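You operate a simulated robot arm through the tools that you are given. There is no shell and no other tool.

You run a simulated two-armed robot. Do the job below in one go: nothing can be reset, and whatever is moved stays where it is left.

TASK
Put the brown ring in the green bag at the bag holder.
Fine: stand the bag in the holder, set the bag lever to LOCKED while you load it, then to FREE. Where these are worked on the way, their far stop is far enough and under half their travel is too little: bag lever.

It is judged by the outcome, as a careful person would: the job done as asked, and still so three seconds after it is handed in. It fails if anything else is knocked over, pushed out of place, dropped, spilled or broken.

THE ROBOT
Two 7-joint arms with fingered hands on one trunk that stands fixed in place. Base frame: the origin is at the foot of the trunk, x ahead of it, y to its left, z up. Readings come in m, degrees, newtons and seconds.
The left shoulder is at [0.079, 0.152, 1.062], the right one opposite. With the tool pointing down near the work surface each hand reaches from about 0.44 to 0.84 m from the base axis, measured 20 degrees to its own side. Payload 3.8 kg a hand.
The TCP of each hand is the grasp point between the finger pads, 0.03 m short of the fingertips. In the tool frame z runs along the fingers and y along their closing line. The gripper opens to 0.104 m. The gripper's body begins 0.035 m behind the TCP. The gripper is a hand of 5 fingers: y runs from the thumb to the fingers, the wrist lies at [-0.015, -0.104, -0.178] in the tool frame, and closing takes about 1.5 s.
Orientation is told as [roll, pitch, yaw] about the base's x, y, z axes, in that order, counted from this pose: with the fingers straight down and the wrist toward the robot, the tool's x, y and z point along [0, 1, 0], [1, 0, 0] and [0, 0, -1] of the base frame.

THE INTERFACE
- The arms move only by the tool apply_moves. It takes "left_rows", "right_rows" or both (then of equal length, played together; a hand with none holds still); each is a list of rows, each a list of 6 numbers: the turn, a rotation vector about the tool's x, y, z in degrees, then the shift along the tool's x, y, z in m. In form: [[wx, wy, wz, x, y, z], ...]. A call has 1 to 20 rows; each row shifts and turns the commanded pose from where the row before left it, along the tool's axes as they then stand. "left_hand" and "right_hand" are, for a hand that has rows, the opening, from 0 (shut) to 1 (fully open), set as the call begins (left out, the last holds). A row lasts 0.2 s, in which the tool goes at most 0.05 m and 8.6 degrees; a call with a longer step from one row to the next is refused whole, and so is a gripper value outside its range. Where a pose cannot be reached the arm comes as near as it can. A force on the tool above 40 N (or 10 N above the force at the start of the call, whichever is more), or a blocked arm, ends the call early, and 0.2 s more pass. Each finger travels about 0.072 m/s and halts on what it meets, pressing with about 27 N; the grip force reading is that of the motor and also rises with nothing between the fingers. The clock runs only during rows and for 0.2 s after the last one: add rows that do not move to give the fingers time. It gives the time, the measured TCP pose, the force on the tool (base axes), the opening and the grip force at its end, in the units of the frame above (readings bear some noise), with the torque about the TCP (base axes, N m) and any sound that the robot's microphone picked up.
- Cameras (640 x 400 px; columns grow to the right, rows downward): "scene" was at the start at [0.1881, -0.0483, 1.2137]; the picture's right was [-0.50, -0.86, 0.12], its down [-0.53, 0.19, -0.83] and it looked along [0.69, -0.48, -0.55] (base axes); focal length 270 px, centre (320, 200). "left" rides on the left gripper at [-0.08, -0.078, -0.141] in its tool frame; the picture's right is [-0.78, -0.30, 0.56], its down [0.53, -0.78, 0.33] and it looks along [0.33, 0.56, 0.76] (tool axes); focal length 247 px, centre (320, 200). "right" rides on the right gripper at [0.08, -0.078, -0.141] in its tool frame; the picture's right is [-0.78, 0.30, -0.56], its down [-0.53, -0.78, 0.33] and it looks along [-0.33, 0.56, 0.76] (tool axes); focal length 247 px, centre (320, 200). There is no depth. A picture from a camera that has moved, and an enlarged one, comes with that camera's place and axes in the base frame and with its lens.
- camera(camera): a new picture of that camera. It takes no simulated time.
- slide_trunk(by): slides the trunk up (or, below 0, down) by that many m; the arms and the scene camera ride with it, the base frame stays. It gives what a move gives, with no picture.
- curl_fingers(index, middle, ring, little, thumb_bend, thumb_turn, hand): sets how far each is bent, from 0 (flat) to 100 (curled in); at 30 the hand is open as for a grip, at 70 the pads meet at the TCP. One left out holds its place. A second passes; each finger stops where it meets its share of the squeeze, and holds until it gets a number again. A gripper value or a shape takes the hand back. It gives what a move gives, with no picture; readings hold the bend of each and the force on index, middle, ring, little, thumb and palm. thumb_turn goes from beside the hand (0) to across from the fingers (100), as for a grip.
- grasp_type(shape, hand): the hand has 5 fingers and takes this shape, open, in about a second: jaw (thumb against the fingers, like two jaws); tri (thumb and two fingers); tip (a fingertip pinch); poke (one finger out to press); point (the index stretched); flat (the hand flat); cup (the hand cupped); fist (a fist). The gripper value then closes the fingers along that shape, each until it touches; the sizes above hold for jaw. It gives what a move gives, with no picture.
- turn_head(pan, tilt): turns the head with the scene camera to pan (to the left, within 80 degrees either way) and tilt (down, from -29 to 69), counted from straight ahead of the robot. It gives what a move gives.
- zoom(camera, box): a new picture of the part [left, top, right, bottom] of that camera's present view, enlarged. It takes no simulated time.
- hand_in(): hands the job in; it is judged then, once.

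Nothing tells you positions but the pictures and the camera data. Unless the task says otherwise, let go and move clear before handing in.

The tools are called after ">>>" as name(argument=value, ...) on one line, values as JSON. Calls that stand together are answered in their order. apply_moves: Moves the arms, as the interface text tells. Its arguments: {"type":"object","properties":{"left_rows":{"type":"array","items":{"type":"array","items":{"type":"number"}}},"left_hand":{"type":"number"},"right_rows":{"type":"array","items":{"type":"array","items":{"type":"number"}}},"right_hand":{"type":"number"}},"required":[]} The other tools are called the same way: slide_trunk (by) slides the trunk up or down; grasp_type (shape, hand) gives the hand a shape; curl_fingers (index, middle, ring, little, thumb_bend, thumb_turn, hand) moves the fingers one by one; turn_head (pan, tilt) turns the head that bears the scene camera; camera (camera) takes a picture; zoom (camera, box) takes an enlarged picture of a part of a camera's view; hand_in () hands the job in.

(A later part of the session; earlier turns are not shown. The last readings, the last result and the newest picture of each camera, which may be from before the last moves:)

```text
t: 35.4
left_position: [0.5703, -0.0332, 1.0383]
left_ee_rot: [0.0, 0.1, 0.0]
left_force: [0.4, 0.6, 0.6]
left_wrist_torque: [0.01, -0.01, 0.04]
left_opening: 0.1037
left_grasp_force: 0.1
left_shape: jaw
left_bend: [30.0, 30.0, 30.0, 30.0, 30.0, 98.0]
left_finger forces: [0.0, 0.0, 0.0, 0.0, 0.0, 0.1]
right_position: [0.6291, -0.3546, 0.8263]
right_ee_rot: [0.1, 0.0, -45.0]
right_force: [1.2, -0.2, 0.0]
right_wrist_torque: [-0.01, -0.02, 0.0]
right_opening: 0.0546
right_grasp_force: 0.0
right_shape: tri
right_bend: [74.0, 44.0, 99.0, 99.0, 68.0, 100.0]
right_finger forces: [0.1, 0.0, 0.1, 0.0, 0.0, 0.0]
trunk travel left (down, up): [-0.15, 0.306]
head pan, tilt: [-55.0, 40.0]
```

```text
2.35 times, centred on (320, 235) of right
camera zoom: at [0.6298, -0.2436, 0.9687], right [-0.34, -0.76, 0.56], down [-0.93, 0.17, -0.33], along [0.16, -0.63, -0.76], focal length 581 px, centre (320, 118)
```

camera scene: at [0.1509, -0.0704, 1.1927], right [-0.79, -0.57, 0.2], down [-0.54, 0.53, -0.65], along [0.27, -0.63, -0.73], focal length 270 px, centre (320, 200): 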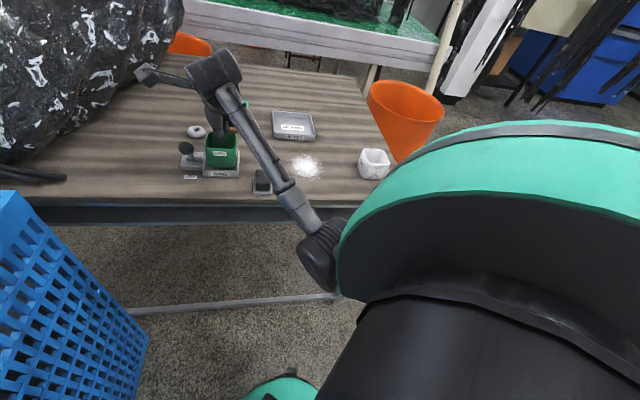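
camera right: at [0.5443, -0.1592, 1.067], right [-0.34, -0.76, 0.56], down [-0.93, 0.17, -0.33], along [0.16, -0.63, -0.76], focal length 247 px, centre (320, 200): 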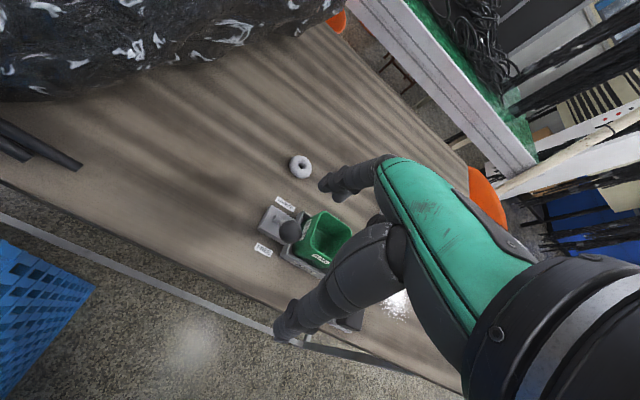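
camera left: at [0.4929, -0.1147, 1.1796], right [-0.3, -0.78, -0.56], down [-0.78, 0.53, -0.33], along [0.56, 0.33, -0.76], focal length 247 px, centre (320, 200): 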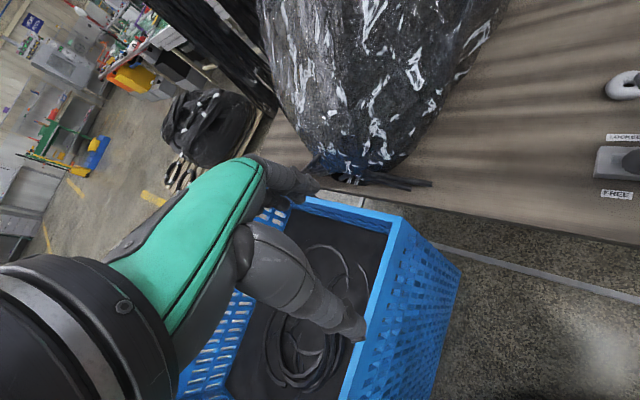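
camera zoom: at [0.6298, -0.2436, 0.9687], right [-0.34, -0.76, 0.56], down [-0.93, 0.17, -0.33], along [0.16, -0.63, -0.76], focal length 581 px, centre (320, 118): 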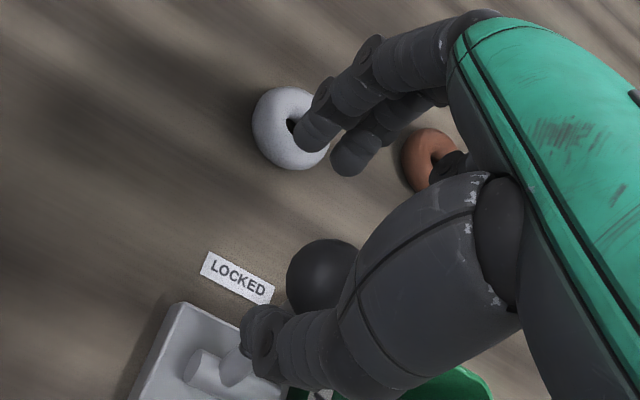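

>>> apply_moves(right_rows=[[0, 0, 0, 0, 0.004, 0], [0, 0, 0, 0, 0.004, 0], [0, 0, 0, 0, 0.004, 0], [0, 0, 0, 0, 0, 0]])

>>> zoom(camera="right", box=[220, 150, 420, 320])

>>> zoom(camera="scene", box=[150, 80, 270, 200])

```text
t: 36.4
left_position: [0.57, -0.0342, 1.0376]
left_ee_rot: [0.0, 0.0, 0.0]
left_force: [0.6, -0.1, -0.5]
left_wrist_torque: [-0.01, 0.01, 0.01]
left_opening: 0.1035
left_grasp_force: 0.0
left_shape: jaw
left_bend: [30.0, 30.0, 30.0, 30.0, 30.0, 98.0]
left_finger forces: [0.0, 0.0, 0.1, 0.0, 0.0, 0.0]
right_position: [0.637, -0.363, 0.8255]
right_ee_rot: [0.0, -0.1, -45.0]
right_force: [-3.0, 3.2, -0.9]
right_wrist_torque: [0.07, 0.06, -0.06]
right_opening: 0.0592
right_grasp_force: 0.1
right_shape: tri
right_bend: [74.0, 44.0, 99.0, 99.0, 65.0, 100.0]
right_finger forces: [0.1, 0.0, 0.0, 0.1, 4.4, 0.0]
trunk travel left (down, up): [-0.15, 0.306]
head pan, tilt: [-55.0, 40.0]
```

```text
2.35 times, centred on (320, 235) of right
camera zoom: at [0.6376, -0.252, 0.9685], right [-0.34, -0.76, 0.56], down [-0.93, 0.17, -0.33], along [0.16, -0.63, -0.76], focal length 581 px, centre (320, 118)
```

zoom: 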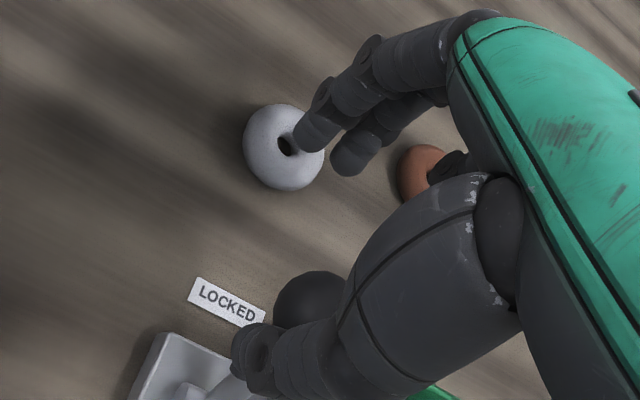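

```text
3.33 times, centred on (210, 140) of scene
camera zoom: at [0.1505, -0.0696, 1.1928], right [-0.79, -0.57, 0.2], down [-0.54, 0.53, -0.65], along [0.27, -0.63, -0.73], focal length 901 px, centre (687, 400)
```

zoom: 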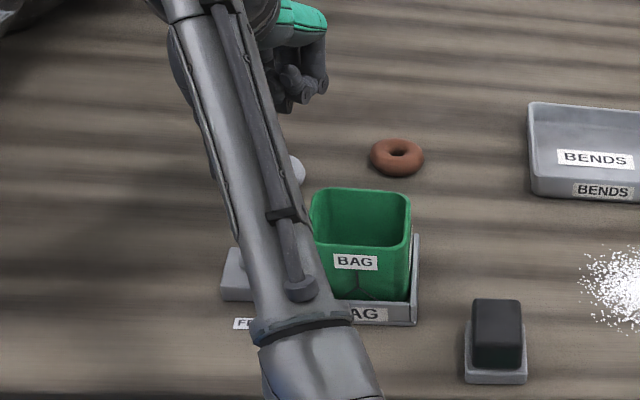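

The force rose at the knob's far stop, so the lever is at LOCKED. I'll back off a centimetre and rise out, then verify the lever.

>>> apply_moves(right_rows=[[0, 0, 0, 0, -0.006, 0], [0, 0, 0, 0, -0.008, 0], [0, 0, 0, 0, 0, -0.02], [0, 0, 0, 0, 0, -0.03], [0, 0, 0, 0, 0, -0.035], [0, 0, 0, 0, 0, -0.035], [0, 0, 0, -0.04, 0.02, 0], [0, 0, 0, -0.04, 0.02, 0], [0, 0, 0, -0.04, 0.02, 0], [0, 0, 0, 0, 0, 0]])

>>> camera(camera="right")

>>> zoom(camera="scene", box=[150, 80, 270, 200])

```text
t: 38.6
left_position: [0.5703, -0.0339, 1.038]
left_ee_rot: [0.0, 0.2, 0.0]
left_force: [0.5, 0.1, -0.2]
left_wrist_torque: [-0.01, -0.02, -0.01]
left_opening: 0.1037
left_grasp_force: 0.1
left_shape: jaw
left_bend: [30.0, 30.0, 30.0, 30.0, 30.0, 98.0]
left_finger forces: [0.0, 0.2, 0.0, 0.0, 0.1, 0.1]
right_position: [0.5835, -0.4796, 0.9466]
right_ee_rot: [-0.1, 0.0, -45.0]
right_force: [-0.4, -0.1, -0.3]
right_wrist_torque: [0.01, 0.02, 0.02]
right_opening: 0.0544
right_grasp_force: 0.1
right_shape: tri
right_bend: [74.0, 44.0, 99.0, 99.0, 68.0, 100.0]
right_finger forces: [0.1, 0.0, 0.0, 0.0, 0.0, 0.0]
trunk travel left (down, up): [-0.15, 0.306]
head pan, tilt: [-55.0, 40.0]
```

```text
taken
camera right: at [0.5855, -0.3679, 1.0875], right [-0.34, -0.76, 0.56], down [-0.93, 0.17, -0.33], along [0.16, -0.63, -0.76], focal length 247 px, centre (320, 200)
```

right: 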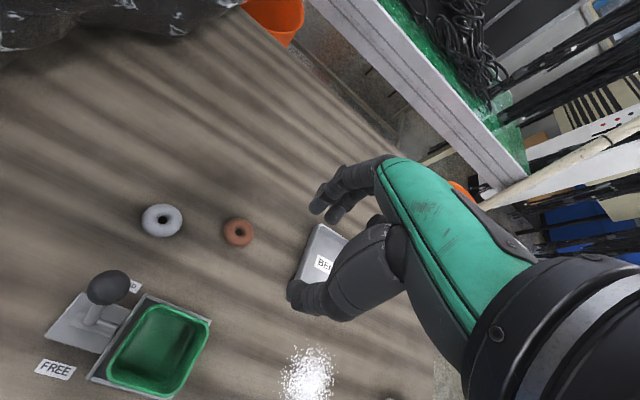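

```text
3.33 times, centred on (210, 140) of scene
camera zoom: at [0.1511, -0.0698, 1.1927], right [-0.79, -0.57, 0.2], down [-0.54, 0.53, -0.65], along [0.27, -0.63, -0.73], focal length 901 px, centre (687, 400)
```

zoom: 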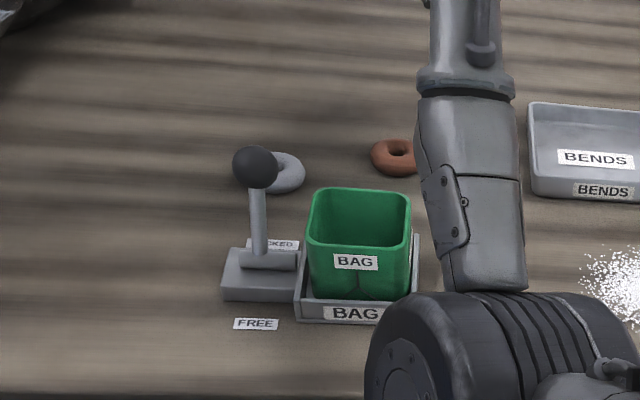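

The lever now leans clearly to LOCKED and the bag stands in the holder. Next is the brown ring; I'll zoom to measure it from the hand camera.

>>> zoom(camera="right", box=[190, 190, 290, 270])

>>> zoom(camera="right", box=[30, 250, 230, 400])

```text
5.00 times, centred on (240, 230) of right
camera zoom: at [0.5855, -0.3679, 1.0875], right [-0.34, -0.76, 0.56], down [-0.93, 0.17, -0.33], along [0.16, -0.63, -0.76], focal length 1235 px, centre (720, 50)
```

zoom: 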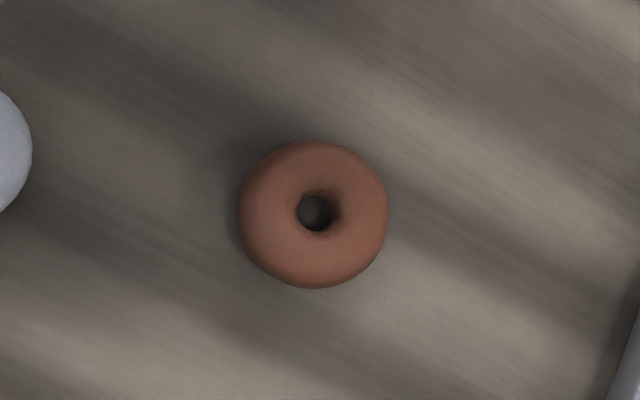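

```text
2.67 times, centred on (130, 325) of right
camera zoom: at [0.5855, -0.3679, 1.0875], right [-0.34, -0.76, 0.56], down [-0.93, 0.17, -0.33], along [0.16, -0.63, -0.76], focal length 659 px, centre (827, -133)
```

zoom: 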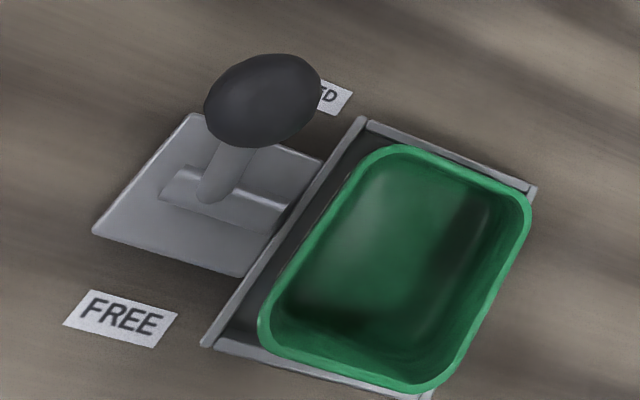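

The ring lies at about 3 cm left and 4.5 cm ahead of the TCP, about 4 cm across. I'll go above it with the hand opened a bit more, then descend partly and check.

>>> apply_moves(right_rows=[[0, 0, 0, 0.0153, 0.0223, 0.01], [0, 0, 0, 0.0153, 0.0222, 0.01], [0, 0, 0, 0, 0, 0.035], [0, 0, 0, 0, 0, 0.035], [0, 0, 0, 0, 0, 0.03], [0, 0, 0, 0, 0, 0]], right_hand=0.68)

>>> zoom(camera="right", box=[220, 150, 420, 320])

>>> zoom(camera="scene", box=[170, 70, 290, 190])

```text
t: 40.0
left_position: [0.5697, -0.0347, 1.0394]
left_ee_rot: [0.1, -0.1, 0.0]
left_force: [0.1, -1.2, -0.1]
left_wrist_torque: [0.0, 0.02, -0.03]
left_opening: 0.1038
left_grasp_force: 0.1
left_shape: jaw
left_bend: [30.0, 30.0, 30.0, 30.0, 30.0, 98.0]
left_finger forces: [0.1, 0.1, 0.0, 0.0, 0.0, 0.1]
right_position: [0.6369, -0.4897, 0.8263]
right_ee_rot: [0.0, 0.0, -45.0]
right_force: [0.3, 0.1, -0.4]
right_wrist_torque: [-0.02, -0.02, 0.04]
right_opening: 0.0705
right_grasp_force: 0.1
right_shape: tri
right_bend: [73.0, 38.0, 99.0, 99.0, 60.0, 100.0]
right_finger forces: [0.0, 0.0, 0.0, 0.0, 0.1, 0.1]
trunk travel left (down, up): [-0.15, 0.306]
head pan, tilt: [-55.0, 40.0]
```

```text
2.35 times, centred on (320, 235) of right
camera zoom: at [0.6394, -0.3795, 0.968], right [-0.34, -0.76, 0.56], down [-0.93, 0.17, -0.33], along [0.16, -0.63, -0.76], focal length 581 px, centre (320, 118)
```

zoom: 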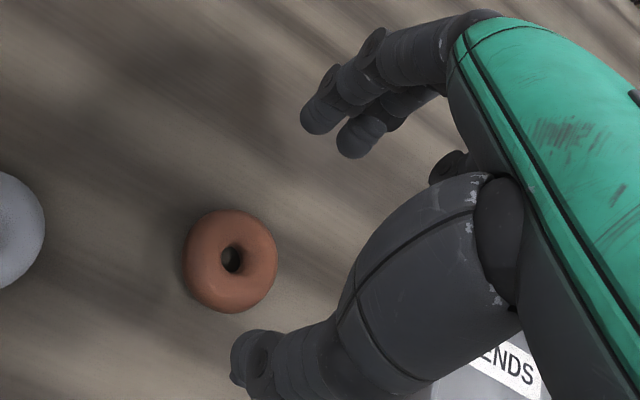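

```text
3.33 times, centred on (230, 130) of scene
camera zoom: at [0.1508, -0.0702, 1.1927], right [-0.79, -0.57, 0.2], down [-0.54, 0.53, -0.65], along [0.27, -0.63, -0.73], focal length 901 px, centre (620, 433)
```

zoom: 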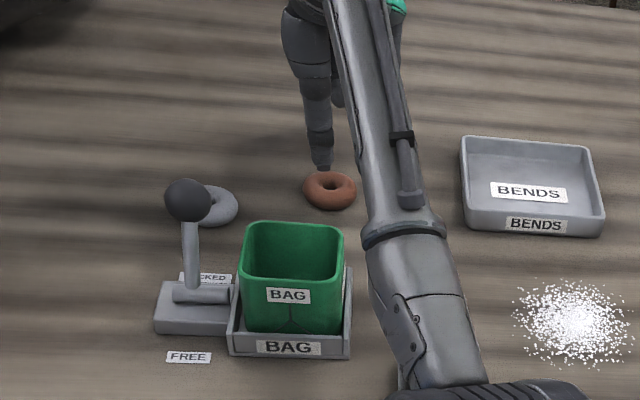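

The ring is centred between thumb and fingers. I'll go down toward the table carefully.

>>> apply_moves(right_rows=[[0, 0, 0, 0, 0, 0.025], [0, 0, 0, 0, 0, 0.015], [0, 0, 0, 0, 0, 0.006], [0, 0, 0, 0, 0, 0]])

>>> zoom(camera="right", box=[220, 150, 420, 320])

>>> zoom(camera="scene", box=[200, 90, 270, 150])

```text
t: 41.0
left_position: [0.5696, -0.0346, 1.0385]
left_ee_rot: [-0.1, 0.0, 0.1]
left_force: [0.2, -0.7, 0.1]
left_wrist_torque: [0.02, -0.03, -0.01]
left_opening: 0.1037
left_grasp_force: 0.0
left_shape: jaw
left_bend: [30.0, 30.0, 30.0, 30.0, 30.0, 98.0]
left_finger forces: [0.1, 0.1, 0.0, 0.1, 0.1, 0.0]
right_position: [0.6397, -0.4899, 0.7819]
right_ee_rot: [0.0, 0.0, -45.0]
right_force: [-0.3, -0.9, 0.6]
right_wrist_torque: [-0.01, -0.01, -0.02]
right_opening: 0.0703
right_grasp_force: 0.1
right_shape: tri
right_bend: [73.0, 38.0, 99.0, 99.0, 60.0, 100.0]
right_finger forces: [0.1, 0.0, 0.0, 0.1, 0.1, 0.1]
trunk travel left (down, up): [-0.15, 0.306]
head pan, tilt: [-55.0, 40.0]
```

```text
2.35 times, centred on (320, 235) of right
camera zoom: at [0.6402, -0.3788, 0.923], right [-0.34, -0.76, 0.56], down [-0.93, 0.17, -0.33], along [0.16, -0.63, -0.76], focal length 581 px, centre (320, 118)
```

zoom: 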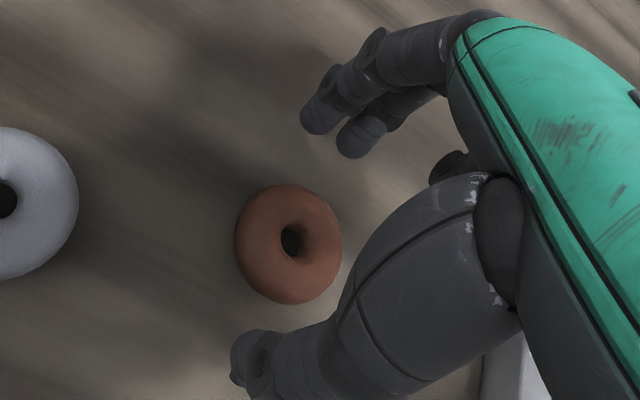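

```text
6.67 times, centred on (235, 120) of scene
camera zoom: at [0.1509, -0.0703, 1.1927], right [-0.79, -0.57, 0.2], down [-0.54, 0.53, -0.65], along [0.27, -0.63, -0.73], focal length 1803 px, centre (887, 733)
```

zoom: 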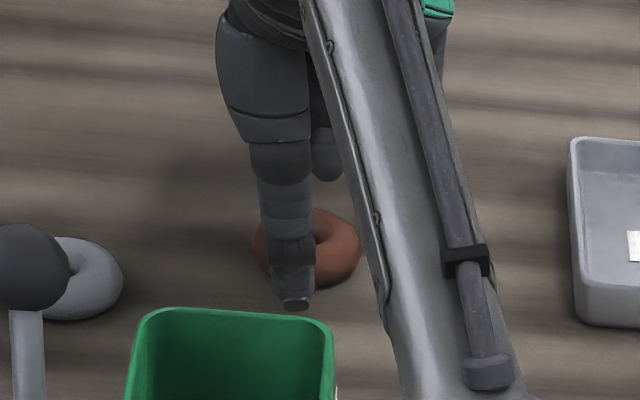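

>>> apply_moves(right_rows=[[0, 0, 0, 0, 0, 0.004], [0, 0, 0, 0, 0, 0.004], [0, 0, 0, 0, 0, 0]])

>>> zoom(camera="scene", box=[210, 90, 260, 140])

```text
t: 41.8
left_position: [0.57, -0.0354, 1.0384]
left_ee_rot: [0.1, 0.0, 0.0]
left_force: [-0.1, -0.1, -0.3]
left_wrist_torque: [-0.02, 0.0, 0.01]
left_opening: 0.1039
left_grasp_force: 0.2
left_shape: jaw
left_bend: [30.0, 30.0, 30.0, 30.0, 30.0, 98.0]
left_finger forces: [0.0, 0.0, 0.1, 0.0, 0.1, 0.1]
right_position: [0.6385, -0.4906, 0.7729]
right_ee_rot: [0.0, 0.0, -45.0]
right_force: [-0.1, 0.1, 0.0]
right_wrist_torque: [0.02, 0.04, -0.01]
right_opening: 0.0704
right_grasp_force: 0.2
right_shape: tri
right_bend: [73.0, 38.0, 99.0, 99.0, 60.0, 100.0]
right_finger forces: [0.0, 0.0, 0.0, 0.0, 0.0, 0.1]
trunk travel left (down, up): [-0.15, 0.306]
head pan, tilt: [-55.0, 40.0]
```

```text
8.00 times, centred on (235, 115) of scene
camera zoom: at [0.1509, -0.0703, 1.1927], right [-0.79, -0.57, 0.2], down [-0.54, 0.53, -0.65], along [0.27, -0.63, -0.73], focal length 2163 px, centre (1000, 880)
```

zoom: 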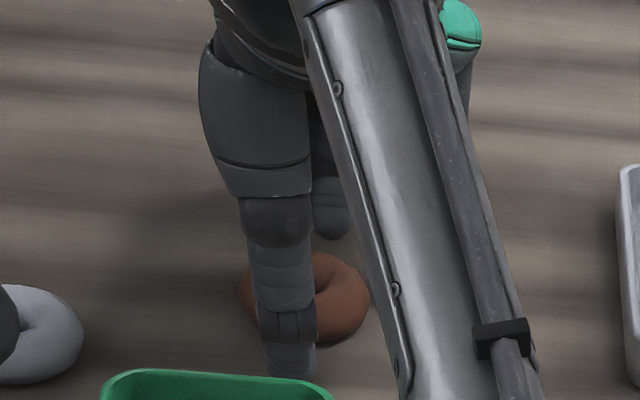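

>>> apply_moves(right_rows=[[0, 0, 0, 0, 0, 0.002], [0, 0, 0, 0, 0, 0.002], [0, 0, 0, 0, 0, 0]])

>>> zoom(camera="right", box=[240, 180, 380, 310])

```text
t: 42.6
left_position: [0.5708, -0.0349, 1.0395]
left_ee_rot: [0.0, 0.0, 0.0]
left_force: [0.3, 0.8, 0.2]
left_wrist_torque: [-0.02, -0.02, -0.02]
left_opening: 0.1037
left_grasp_force: 0.1
left_shape: jaw
left_bend: [30.0, 30.0, 30.0, 30.0, 30.0, 98.0]
left_finger forces: [0.0, 0.0, 0.0, 0.0, 0.0, 0.0]
right_position: [0.638, -0.4908, 0.7709]
right_ee_rot: [0.0, -0.1, -45.0]
right_force: [-0.8, 0.9, 5.8]
right_wrist_torque: [-0.15, -0.11, 0.02]
right_opening: 0.0702
right_grasp_force: 0.0
right_shape: tri
right_bend: [73.0, 37.0, 99.0, 99.0, 60.0, 100.0]
right_finger forces: [0.0, 5.2, 0.1, 0.0, 0.6, 0.0]
trunk travel left (down, up): [-0.15, 0.306]
head pan, tilt: [-55.0, 40.0]
```

```text
3.08 times, centred on (310, 245) of right
camera zoom: at [0.6394, -0.3791, 0.9122], right [-0.34, -0.76, 0.56], down [-0.93, 0.17, -0.33], along [0.16, -0.63, -0.76], focal length 760 px, centre (351, 62)
```

zoom: 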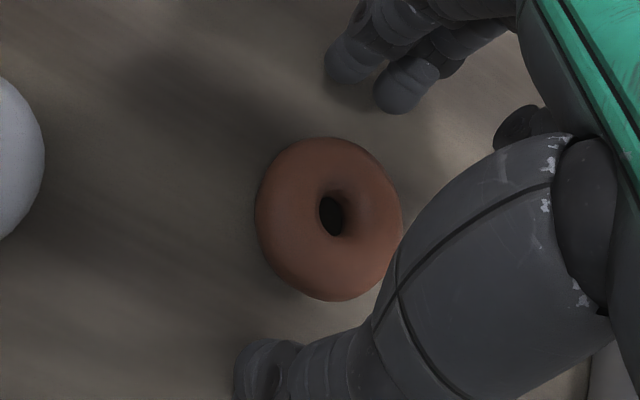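

The fingertips just touched the table (about 6 N). I'll lift 3 mm and close on the ring.

>>> apply_moves(right_rows=[[0, 0, 0, 0, 0, -0.003], [0, 0, 0, 0, 0, 0]])

>>> apply_moves(right_rows=[[0, 0, 0, 0, 0, 0], [0, 0, 0, 0, 0, 0], [0, 0, 0, 0, 0, 0], [0, 0, 0, 0, 0, 0], [0, 0, 0, 0, 0, 0], [0, 0, 0, 0, 0, 0]], right_hand=0.25)

>>> zoom(camera="right", box=[240, 180, 380, 310])

```text
t: 43.2
left_position: [0.5697, -0.0343, 1.0377]
left_ee_rot: [-0.1, 0.0, 0.1]
left_force: [0.8, -0.4, 0.4]
left_wrist_torque: [0.0, -0.02, 0.05]
left_opening: 0.1038
left_grasp_force: 0.1
left_shape: jaw
left_bend: [30.0, 30.0, 30.0, 30.0, 30.0, 98.0]
left_finger forces: [0.0, 0.0, 0.0, 0.0, 0.0, 0.0]
right_position: [0.6388, -0.4898, 0.7708]
right_ee_rot: [0.0, 0.1, -45.0]
right_force: [-0.2, -0.7, 1.6]
right_wrist_torque: [-0.04, -0.06, 0.01]
right_opening: 0.0704
right_grasp_force: 0.1
right_shape: tri
right_bend: [73.0, 38.0, 99.0, 99.0, 60.0, 100.0]
right_finger forces: [0.0, 0.9, 0.1, 0.1, 0.0, 0.0]
trunk travel left (down, up): [-0.15, 0.306]
head pan, tilt: [-55.0, 40.0]
```

```text
t: 44.6
left_position: [0.5702, -0.0344, 1.0375]
left_ee_rot: [0.0, 0.1, 0.0]
left_force: [-0.1, 0.1, -0.2]
left_wrist_torque: [0.0, -0.04, -0.02]
left_opening: 0.1039
left_grasp_force: 0.0
left_shape: jaw
left_bend: [30.0, 30.0, 30.0, 30.0, 30.0, 98.0]
left_finger forces: [0.0, 0.0, 0.0, 0.0, 0.0, 0.0]
right_position: [0.6397, -0.4909, 0.7712]
right_ee_rot: [0.0, 0.0, -45.0]
right_force: [0.6, 1.0, -0.3]
right_wrist_torque: [0.06, 0.0, 0.0]
right_opening: 0.0331
right_grasp_force: 26.9
right_shape: tri
right_bend: [74.0, 52.0, 100.0, 100.0, 74.0, 100.0]
right_finger forces: [11.0, 12.2, 0.0, 0.1, 22.3, 0.0]
trunk travel left (down, up): [-0.15, 0.306]
head pan, tilt: [-55.0, 40.0]
```

```text
3.08 times, centred on (310, 245) of right
camera zoom: at [0.6403, -0.3795, 0.9134], right [-0.34, -0.76, 0.56], down [-0.93, 0.17, -0.33], along [0.16, -0.63, -0.76], focal length 760 px, centre (351, 62)
```

zoom: 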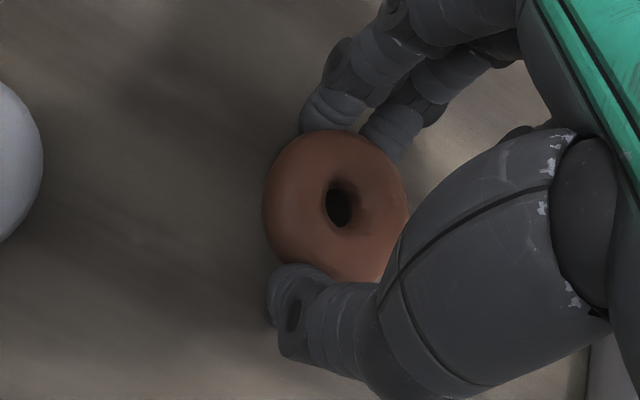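

The ring is held between thumb and two fingers. I'll lift it slowly and check.

>>> apply_moves(right_rows=[[0, 0, 0, 0, 0, -0.005], [0, 0, 0, 0, 0, -0.015], [0, 0, 0, 0, 0, -0.03], [0, 0, 0, 0, 0, -0.04], [0, 0, 0, 0, 0, -0.04], [0, 0, 0, 0, 0, -0.03], [0, 0, 0, 0, 0, 0]], right_hand=0)

>>> camera(camera="right")

>>> zoom(camera="scene", box=[170, 70, 290, 190])

```text
t: 46.2
left_position: [0.5706, -0.0346, 1.0379]
left_ee_rot: [-0.1, 0.0, 0.0]
left_force: [-0.7, 0.9, -0.2]
left_wrist_torque: [0.02, 0.01, 0.03]
left_opening: 0.1038
left_grasp_force: 0.0
left_shape: jaw
left_bend: [30.0, 30.0, 30.0, 30.0, 30.0, 98.0]
left_finger forces: [0.0, 0.0, 0.0, 0.1, 0.0, 0.0]
right_position: [0.6401, -0.4905, 0.9321]
right_ee_rot: [-0.1, -0.1, -45.0]
right_force: [0.2, 0.0, -1.0]
right_wrist_torque: [-0.01, -0.01, 0.02]
right_opening: 0.0331
right_grasp_force: 26.9
right_shape: tri
right_bend: [74.0, 52.0, 100.0, 100.0, 74.0, 100.0]
right_finger forces: [11.0, 12.5, 0.0, 0.0, 22.2, 0.0]
trunk travel left (down, up): [-0.15, 0.306]
head pan, tilt: [-55.0, 40.0]
```

```text
taken
camera right: at [0.6392, -0.3795, 1.0734], right [-0.34, -0.76, 0.56], down [-0.93, 0.17, -0.33], along [0.16, -0.63, -0.76], focal length 247 px, centre (320, 200)
```

right: 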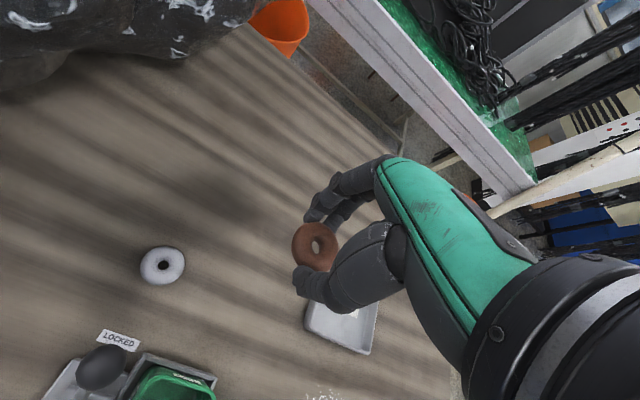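

```text
3.33 times, centred on (230, 130) of scene
camera zoom: at [0.1511, -0.0705, 1.1926], right [-0.79, -0.57, 0.2], down [-0.54, 0.53, -0.65], along [0.27, -0.63, -0.73], focal length 901 px, centre (620, 433)
```

zoom: 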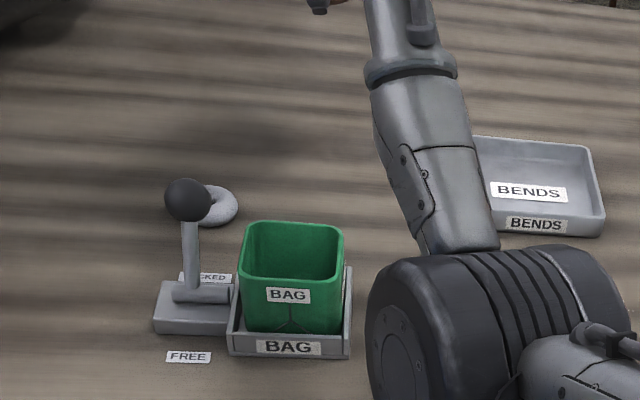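

The ring is held centred. The bag's centre is near (0.5465,-0.374); I'll carry the ring over it and check before lowering.

>>> apply_moves(right_rows=[[0, 0, 0, 0.0045, -0.0373, 0], [0, 0, 0, 0.0045, -0.0373, 0], [0, 0, 0, 0.0044, -0.0374, 0], [0, 0, 0, 0.0044, -0.0374, 0], [0, 0, 0, 0, 0, 0.02], [0, 0, 0, 0, 0, 0]])

>>> camera(camera="right")

>>> zoom(camera="scene", box=[160, 70, 280, 190])

```text
t: 47.6
left_position: [0.5705, -0.0342, 1.0396]
left_ee_rot: [0.1, 0.0, 0.1]
left_force: [0.7, -0.3, -0.4]
left_wrist_torque: [0.0, 0.02, 0.01]
left_opening: 0.1037
left_grasp_force: 0.0
left_shape: jaw
left_bend: [30.0, 30.0, 30.0, 30.0, 30.0, 98.0]
left_finger forces: [0.0, 0.0, 0.0, 0.1, 0.0, 0.0]
right_position: [0.5458, -0.3719, 0.9112]
right_ee_rot: [0.0, -0.1, -45.0]
right_force: [-0.1, 0.2, -0.4]
right_wrist_torque: [0.0, -0.04, 0.0]
right_opening: 0.0334
right_grasp_force: 27.1
right_shape: tri
right_bend: [74.0, 52.0, 100.0, 100.0, 74.0, 100.0]
right_finger forces: [11.2, 12.6, 0.0, 0.0, 22.0, 0.1]
trunk travel left (down, up): [-0.15, 0.306]
head pan, tilt: [-55.0, 40.0]
```

```text
taken
camera right: at [0.5469, -0.2607, 1.0527], right [-0.34, -0.76, 0.56], down [-0.93, 0.17, -0.33], along [0.16, -0.63, -0.76], focal length 247 px, centre (320, 200)
```

right: 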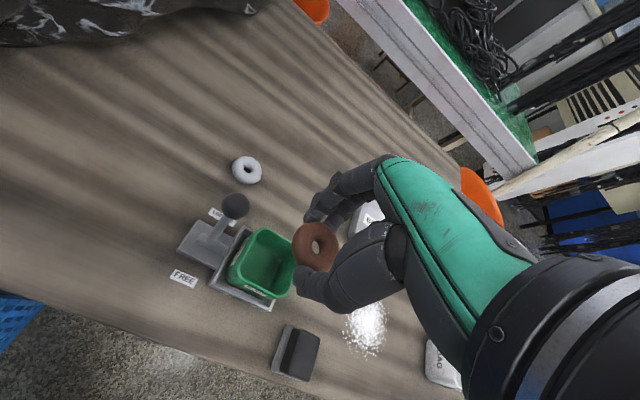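

```text
3.33 times, centred on (220, 130) of scene
camera zoom: at [0.1508, -0.0702, 1.1927], right [-0.79, -0.57, 0.2], down [-0.54, 0.53, -0.65], along [0.27, -0.63, -0.73], focal length 901 px, centre (653, 433)
```

zoom: 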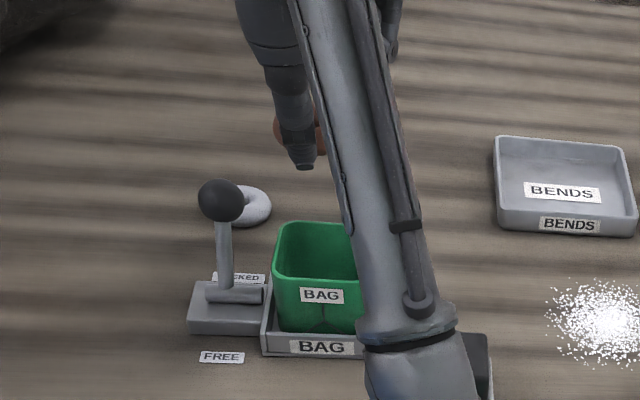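

>>> zoom(camera="right", box=[210, 205, 340, 310])

```text
3.81 times, centred on (275, 258) of right
camera zoom: at [0.5469, -0.2607, 1.0527], right [-0.34, -0.76, 0.56], down [-0.93, 0.17, -0.33], along [0.16, -0.63, -0.76], focal length 941 px, centre (491, -19)
```

zoom: 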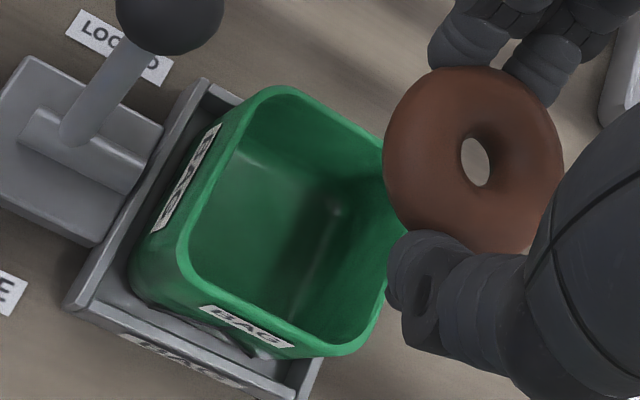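

The ring is within 3 mm of the bag's centre. I'll correct that and lower until the fingertips are just above the rim.

>>> apply_moves(right_rows=[[0, 0, 0, 0.003, -0.003, 0.02], [0, 0, 0, 0, 0, 0.02], [0, 0, 0, 0, 0, 0.015], [0, 0, 0, 0, 0, 0.011], [0, 0, 0, 0, 0, 0]])

>>> zoom(camera="right", box=[220, 180, 370, 300])

>>> zoom(camera="scene", box=[170, 100, 270, 190])

```text
t: 48.8
left_position: [0.5704, -0.0331, 1.038]
left_ee_rot: [0.0, 0.0, 0.0]
left_force: [0.1, 0.0, 0.2]
left_wrist_torque: [-0.02, -0.01, -0.04]
left_opening: 0.1039
left_grasp_force: 0.0
left_shape: jaw
left_bend: [30.0, 30.0, 30.0, 30.0, 30.0, 98.0]
left_finger forces: [0.0, 0.1, 0.0, 0.0, 0.0, 0.0]
right_position: [0.5443, -0.3687, 0.8467]
right_ee_rot: [-0.1, 0.0, -45.0]
right_force: [0.2, -1.0, -0.4]
right_wrist_torque: [-0.01, -0.01, 0.0]
right_opening: 0.0332
right_grasp_force: 26.9
right_shape: tri
right_bend: [74.0, 52.0, 100.0, 100.0, 74.0, 100.0]
right_finger forces: [11.3, 12.6, 0.1, 0.0, 22.0, 0.1]
trunk travel left (down, up): [-0.15, 0.306]
head pan, tilt: [-55.0, 40.0]
```

```text
3.33 times, centred on (295, 240) of right
camera zoom: at [0.5456, -0.2571, 0.9879], right [-0.34, -0.76, 0.56], down [-0.93, 0.17, -0.33], along [0.16, -0.63, -0.76], focal length 823 px, centre (403, 67)
```

zoom: 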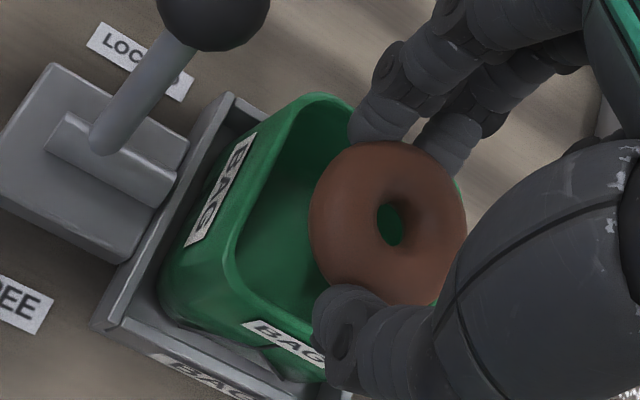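

```text
4.44 times, centred on (220, 145) of scene
camera zoom: at [0.1509, -0.0703, 1.1927], right [-0.79, -0.57, 0.2], down [-0.54, 0.53, -0.65], along [0.27, -0.63, -0.73], focal length 1202 px, centre (764, 444)
```

zoom: 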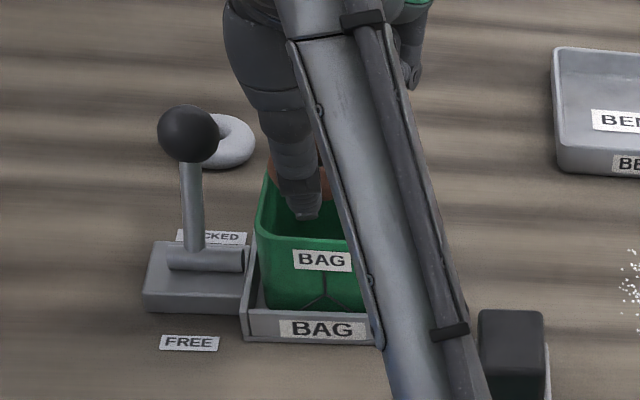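

The ring is centred over the opening with fingertips just above the rim. I'll lower 3 mm more and open gently to release it.

>>> apply_moves(right_rows=[[0, 0, 0, 0, 0, 0.003], [0, 0, 0, 0, 0, 0]])

>>> apply_moves(right_rows=[[0, 0, 0, 0, 0, 0], [0, 0, 0, 0, 0, 0], [0, 0, 0, 0, 0, 0], [0, 0, 0, 0, 0, 0], [0, 0, 0, 0, 0, 0]], right_hand=0.6)

>>> zoom(camera="right", box=[220, 180, 370, 300])

>>> zoom(camera="scene", box=[170, 100, 270, 190])

```text
t: 49.4
left_position: [0.5713, -0.0332, 1.0376]
left_ee_rot: [0.0, 0.0, 0.1]
left_force: [-0.7, -0.7, -0.5]
left_wrist_torque: [-0.01, 0.01, 0.01]
left_opening: 0.1035
left_grasp_force: 0.1
left_shape: jaw
left_bend: [30.0, 30.0, 30.0, 30.0, 30.0, 98.0]
left_finger forces: [0.0, 0.0, 0.0, 0.0, 0.0, 0.0]
right_position: [0.5443, -0.3678, 0.8428]
right_ee_rot: [0.0, 0.0, -45.0]
right_force: [-0.4, -0.3, -0.8]
right_wrist_torque: [0.03, 0.02, -0.01]
right_opening: 0.0331
right_grasp_force: 26.9
right_shape: tri
right_bend: [74.0, 52.0, 100.0, 100.0, 74.0, 100.0]
right_finger forces: [11.2, 12.7, 0.0, 0.0, 22.0, 0.0]
trunk travel left (down, up): [-0.15, 0.306]
head pan, tilt: [-55.0, 40.0]
```

```text
t: 50.6
left_position: [0.5702, -0.0356, 1.0394]
left_ee_rot: [0.0, 0.0, 0.0]
left_force: [-0.2, 0.0, 0.4]
left_wrist_torque: [-0.03, 0.02, -0.01]
left_opening: 0.1037
left_grasp_force: 0.0
left_shape: jaw
left_bend: [30.0, 30.0, 30.0, 30.0, 30.0, 98.0]
left_finger forces: [0.0, 0.0, 0.0, 0.0, 0.0, 0.1]
right_position: [0.5435, -0.3678, 0.8429]
right_ee_rot: [0.0, 0.0, -44.9]
right_force: [0.4, 1.0, -0.1]
right_wrist_torque: [0.04, 0.01, -0.01]
right_opening: 0.0622
right_grasp_force: 0.1
right_shape: tri
right_bend: [74.0, 41.0, 99.0, 99.0, 65.0, 100.0]
right_finger forces: [0.0, 0.0, 0.0, 0.0, 0.0, 0.0]
trunk travel left (down, up): [-0.15, 0.306]
head pan, tilt: [-55.0, 40.0]
```

```text
3.33 times, centred on (295, 240) of right
camera zoom: at [0.5459, -0.2567, 0.9853], right [-0.34, -0.76, 0.56], down [-0.93, 0.17, -0.33], along [0.16, -0.63, -0.76], focal length 823 px, centre (403, 67)
```

zoom: 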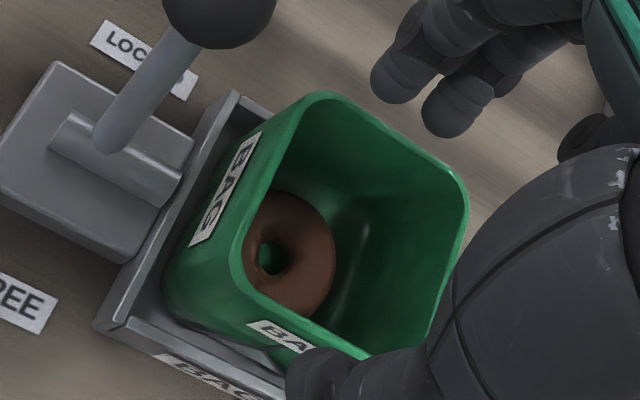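

```text
4.44 times, centred on (220, 145) of scene
camera zoom: at [0.1509, -0.0703, 1.1927], right [-0.79, -0.57, 0.2], down [-0.54, 0.53, -0.65], along [0.27, -0.63, -0.73], focal length 1202 px, centre (764, 444)
```

zoom: 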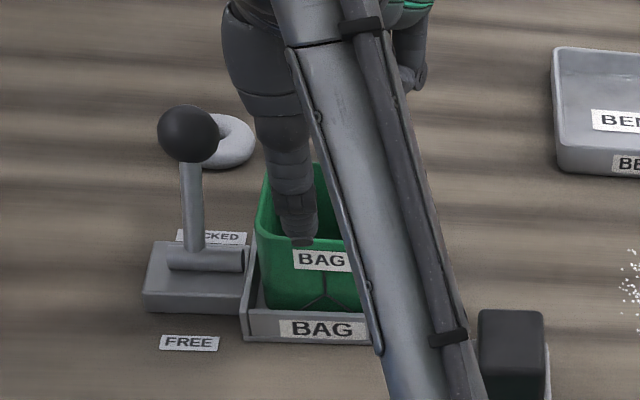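

The brown ring lies at the bottom of the green bag. Now I rise and move over the knob to bring the lever back to FREE.

>>> apply_moves(right_rows=[[0, 0, 0, 0, 0, -0.03], [0, 0, 0, 0, 0, -0.035], [0, 0, 0, 0, 0, -0.03], [0, 0, 0, 0.033, 0.019, 0], [0, 0, 0, 0.034, 0.019, 0], [0, 0, 0, 0, 0, 0.03], [0, 0, 0, 0, 0, 0]], right_hand=0.52)

>>> camera(camera="right")

>>> zoom(camera="right", box=[220, 180, 370, 300])

>>> zoom(camera="scene", box=[150, 80, 270, 200])

```text
t: 52.2
left_position: [0.5703, -0.034, 1.0385]
left_ee_rot: [0.1, 0.0, -0.1]
left_force: [0.0, 0.1, -0.3]
left_wrist_torque: [0.04, 0.01, -0.02]
left_opening: 0.1039
left_grasp_force: 0.0
left_shape: jaw
left_bend: [30.0, 30.0, 30.0, 30.0, 30.0, 98.0]
left_finger forces: [0.0, 0.0, 0.1, 0.0, 0.1, 0.0]
right_position: [0.6207, -0.3469, 0.9073]
right_ee_rot: [0.0, 0.0, -45.0]
right_force: [0.9, -0.5, -0.2]
right_wrist_torque: [0.01, -0.01, 0.0]
right_opening: 0.0546
right_grasp_force: 0.0
right_shape: tri
right_bend: [74.0, 44.0, 99.0, 99.0, 68.0, 100.0]
right_finger forces: [0.1, 0.1, 0.0, 0.1, 0.1, 0.0]
trunk travel left (down, up): [-0.15, 0.306]
head pan, tilt: [-55.0, 40.0]
```

```text
taken
camera right: at [0.6206, -0.2362, 1.0486], right [-0.34, -0.76, 0.56], down [-0.93, 0.17, -0.33], along [0.16, -0.63, -0.76], focal length 247 px, centre (320, 200)
```

right: 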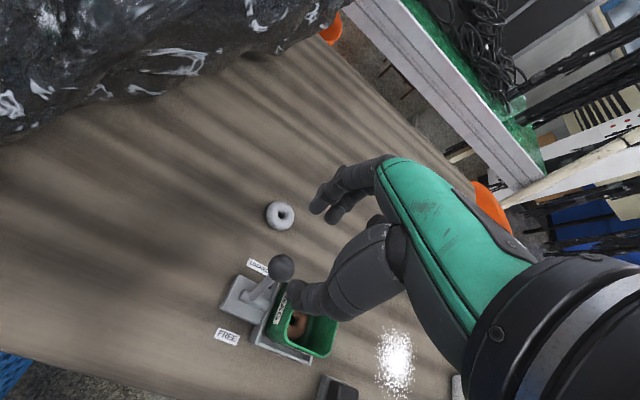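

```text
3.33 times, centred on (295, 240) of right
camera zoom: at [0.6206, -0.2362, 1.0486], right [-0.34, -0.76, 0.56], down [-0.93, 0.17, -0.33], along [0.16, -0.63, -0.76], focal length 823 px, centre (403, 67)
```

zoom: 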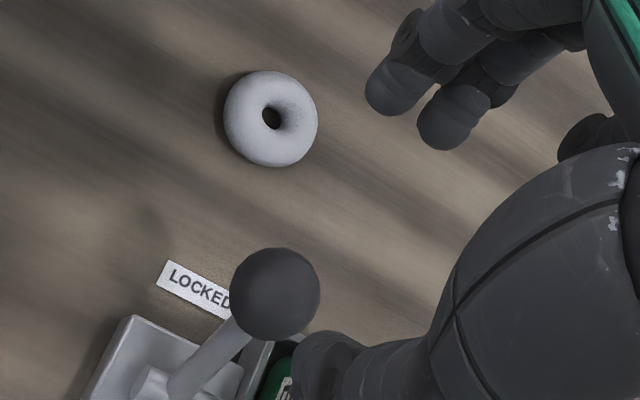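

```text
3.33 times, centred on (210, 140) of scene
camera zoom: at [0.1509, -0.0701, 1.1927], right [-0.79, -0.57, 0.2], down [-0.54, 0.53, -0.65], along [0.27, -0.63, -0.73], focal length 901 px, centre (687, 400)
```

zoom: 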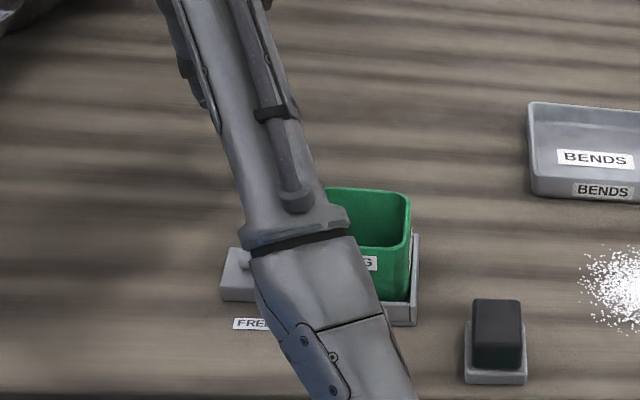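

The lever still stands at LOCKED with the knob half a centimetre nearer than the TCP. I'll centre and descend around it.

>>> apply_moves(right_rows=[[0, 0, 0, -0.002, -0.006, 0], [0, 0, 0, 0, 0, 0.03], [0, 0, 0, 0, 0, 0.03], [0, 0, 0, 0, 0, 0.021], [0, 0, 0, 0, 0, 0]])

>>> zoom(camera="right", box=[220, 150, 420, 320])

```text
t: 53.4
left_position: [0.5697, -0.0338, 1.0388]
left_ee_rot: [0.0, 0.0, 0.1]
left_force: [0.3, 0.4, -0.1]
left_wrist_torque: [0.03, -0.01, 0.02]
left_opening: 0.1039
left_grasp_force: 0.1
left_shape: jaw
left_bend: [30.0, 30.0, 30.0, 30.0, 30.0, 98.0]
left_finger forces: [0.1, 0.0, 0.0, 0.0, 0.0, 0.0]
right_position: [0.6128, -0.3429, 0.825]
right_ee_rot: [0.0, 0.1, -44.8]
right_force: [0.3, -0.2, -0.2]
right_wrist_torque: [-0.01, -0.01, 0.02]
right_opening: 0.0545
right_grasp_force: 0.0
right_shape: tri
right_bend: [74.0, 44.0, 99.0, 99.0, 68.0, 100.0]
right_finger forces: [0.1, 0.0, 0.1, 0.1, 0.0, 0.0]
trunk travel left (down, up): [-0.15, 0.306]
head pan, tilt: [-55.0, 40.0]
```

```text
2.35 times, centred on (320, 235) of right
camera zoom: at [0.6137, -0.2327, 0.9671], right [-0.34, -0.76, 0.56], down [-0.93, 0.17, -0.33], along [0.16, -0.63, -0.76], focal length 581 px, centre (320, 118)
```

zoom: 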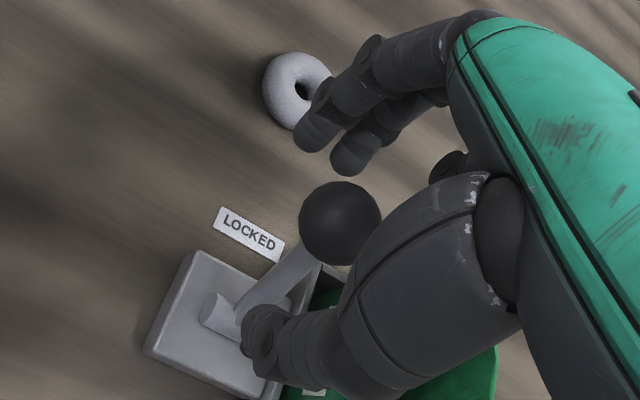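

>>> apply_moves(right_rows=[[0, 0, 0, 0.001, -0.008, 0], [0, 0, 0, 0.001, -0.008, 0], [0, 0, 0, 0, -0.008, 0], [0, 0, 0, 0, -0.008, 0], [0, 0, 0, 0, -0.008, 0], [0, 0, 0, 0, 0, 0]])

>>> zoom(camera="right", box=[220, 150, 420, 320])

>>> zoom(camera="scene", box=[150, 80, 270, 200])

```text
t: 54.8
left_position: [0.5706, -0.0352, 1.0382]
left_ee_rot: [-0.1, 0.0, 0.0]
left_force: [0.4, 0.2, 0.5]
left_wrist_torque: [-0.01, -0.01, 0.0]
left_opening: 0.1037
left_grasp_force: 0.1
left_shape: jaw
left_bend: [30.0, 30.0, 30.0, 30.0, 30.0, 98.0]
left_finger forces: [0.1, 0.1, 0.0, 0.0, 0.0, 0.1]
right_position: [0.5858, -0.3165, 0.826]
right_ee_rot: [0.0, 0.0, -45.0]
right_force: [0.7, -0.8, 0.4]
right_wrist_torque: [0.02, 0.01, -0.03]
right_opening: 0.0548
right_grasp_force: 0.2
right_shape: tri
right_bend: [74.0, 43.0, 99.0, 99.0, 68.0, 100.0]
right_finger forces: [0.0, 0.1, 0.0, 0.0, 0.1, 0.1]
trunk travel left (down, up): [-0.15, 0.306]
head pan, tilt: [-55.0, 40.0]
```

```text
2.35 times, centred on (320, 235) of right
camera zoom: at [0.5875, -0.2044, 0.9688], right [-0.34, -0.76, 0.56], down [-0.93, 0.17, -0.33], along [0.16, -0.63, -0.76], focal length 581 px, centre (320, 118)
```

zoom: 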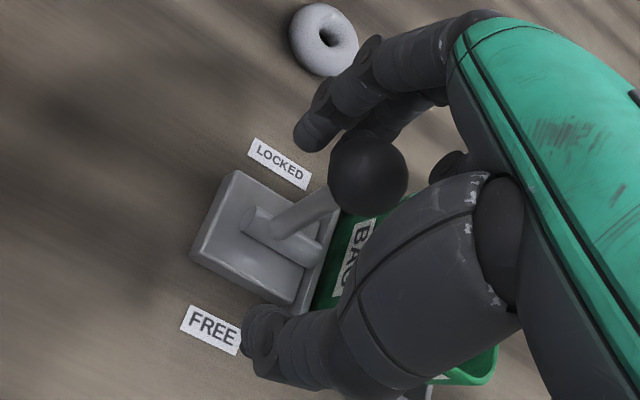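

```text
3.33 times, centred on (210, 140) of scene
camera zoom: at [0.151, -0.0704, 1.1926], right [-0.79, -0.57, 0.2], down [-0.54, 0.53, -0.65], along [0.27, -0.63, -0.73], focal length 901 px, centre (687, 400)
```

zoom: 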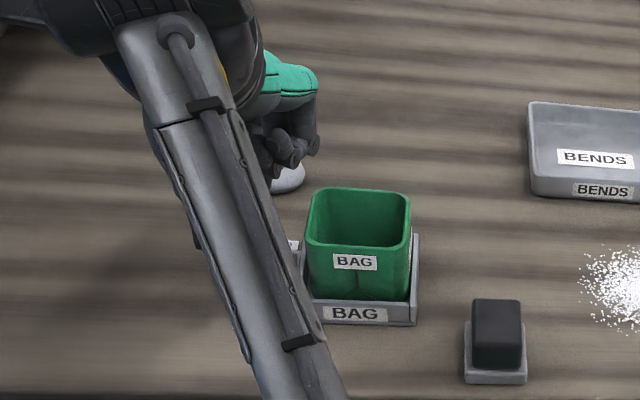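

The fingers are drawing the knob back with little force. Continue to the FREE stop, keeping clear of the bag.

>>> apply_moves(right_rows=[[0, 0, 0, 0, -0.008, 0], [0, 0, 0, 0, -0.008, 0], [0, 0, 0, 0, -0.007, 0], [0, 0, 0, 0, -0.005, 0], [0, 0, 0, 0, -0.004, 0], [0, 0, 0, 0, 0, 0]])

>>> zoom(camera="right", box=[220, 150, 420, 320])

>>> zoom(camera="scene", box=[150, 80, 270, 200])

```text
t: 56.2
left_position: [0.5704, -0.0344, 1.0387]
left_ee_rot: [0.0, 0.1, 0.0]
left_force: [-0.4, 0.2, -0.5]
left_wrist_torque: [-0.02, -0.02, 0.02]
left_opening: 0.1038
left_grasp_force: 0.0
left_shape: jaw
left_bend: [30.0, 30.0, 30.0, 30.0, 30.0, 98.0]
left_finger forces: [0.1, 0.0, 0.1, 0.0, 0.1, 0.0]
right_position: [0.5633, -0.2933, 0.8269]
right_ee_rot: [0.0, -0.1, -45.0]
right_force: [-0.3, 1.0, -0.6]
right_wrist_torque: [-0.02, -0.02, -0.01]
right_opening: 0.0544
right_grasp_force: 0.1
right_shape: tri
right_bend: [74.0, 44.0, 99.0, 99.0, 68.0, 100.0]
right_finger forces: [0.1, 0.0, 0.1, 0.1, 0.0, 0.1]
trunk travel left (down, up): [-0.15, 0.306]
head pan, tilt: [-55.0, 40.0]
```

```text
2.35 times, centred on (320, 235) of right
camera zoom: at [0.5652, -0.1816, 0.9689], right [-0.34, -0.76, 0.56], down [-0.93, 0.17, -0.33], along [0.16, -0.63, -0.76], focal length 581 px, centre (320, 118)
```

zoom: 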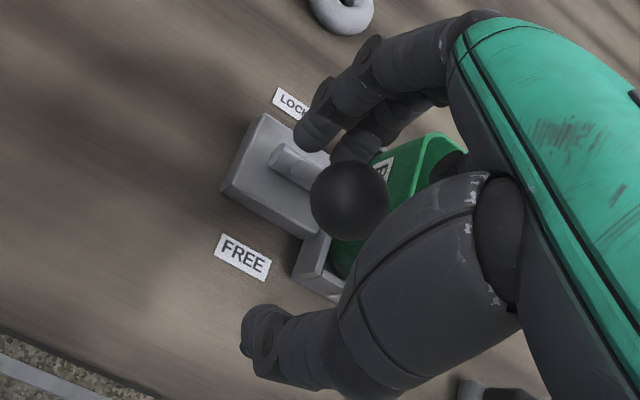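

```text
3.33 times, centred on (210, 140) of scene
camera zoom: at [0.1509, -0.0703, 1.1927], right [-0.79, -0.57, 0.2], down [-0.54, 0.53, -0.65], along [0.27, -0.63, -0.73], focal length 901 px, centre (687, 400)
```

zoom: 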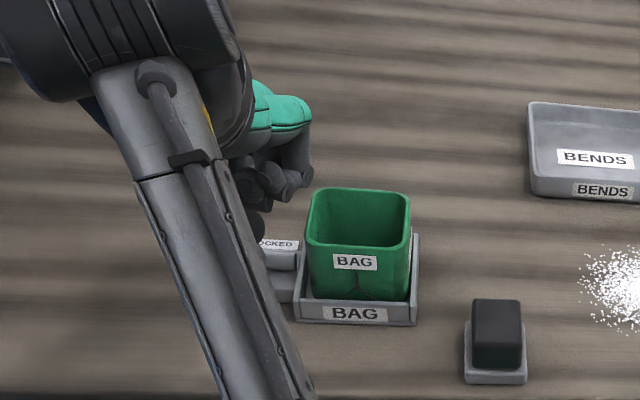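

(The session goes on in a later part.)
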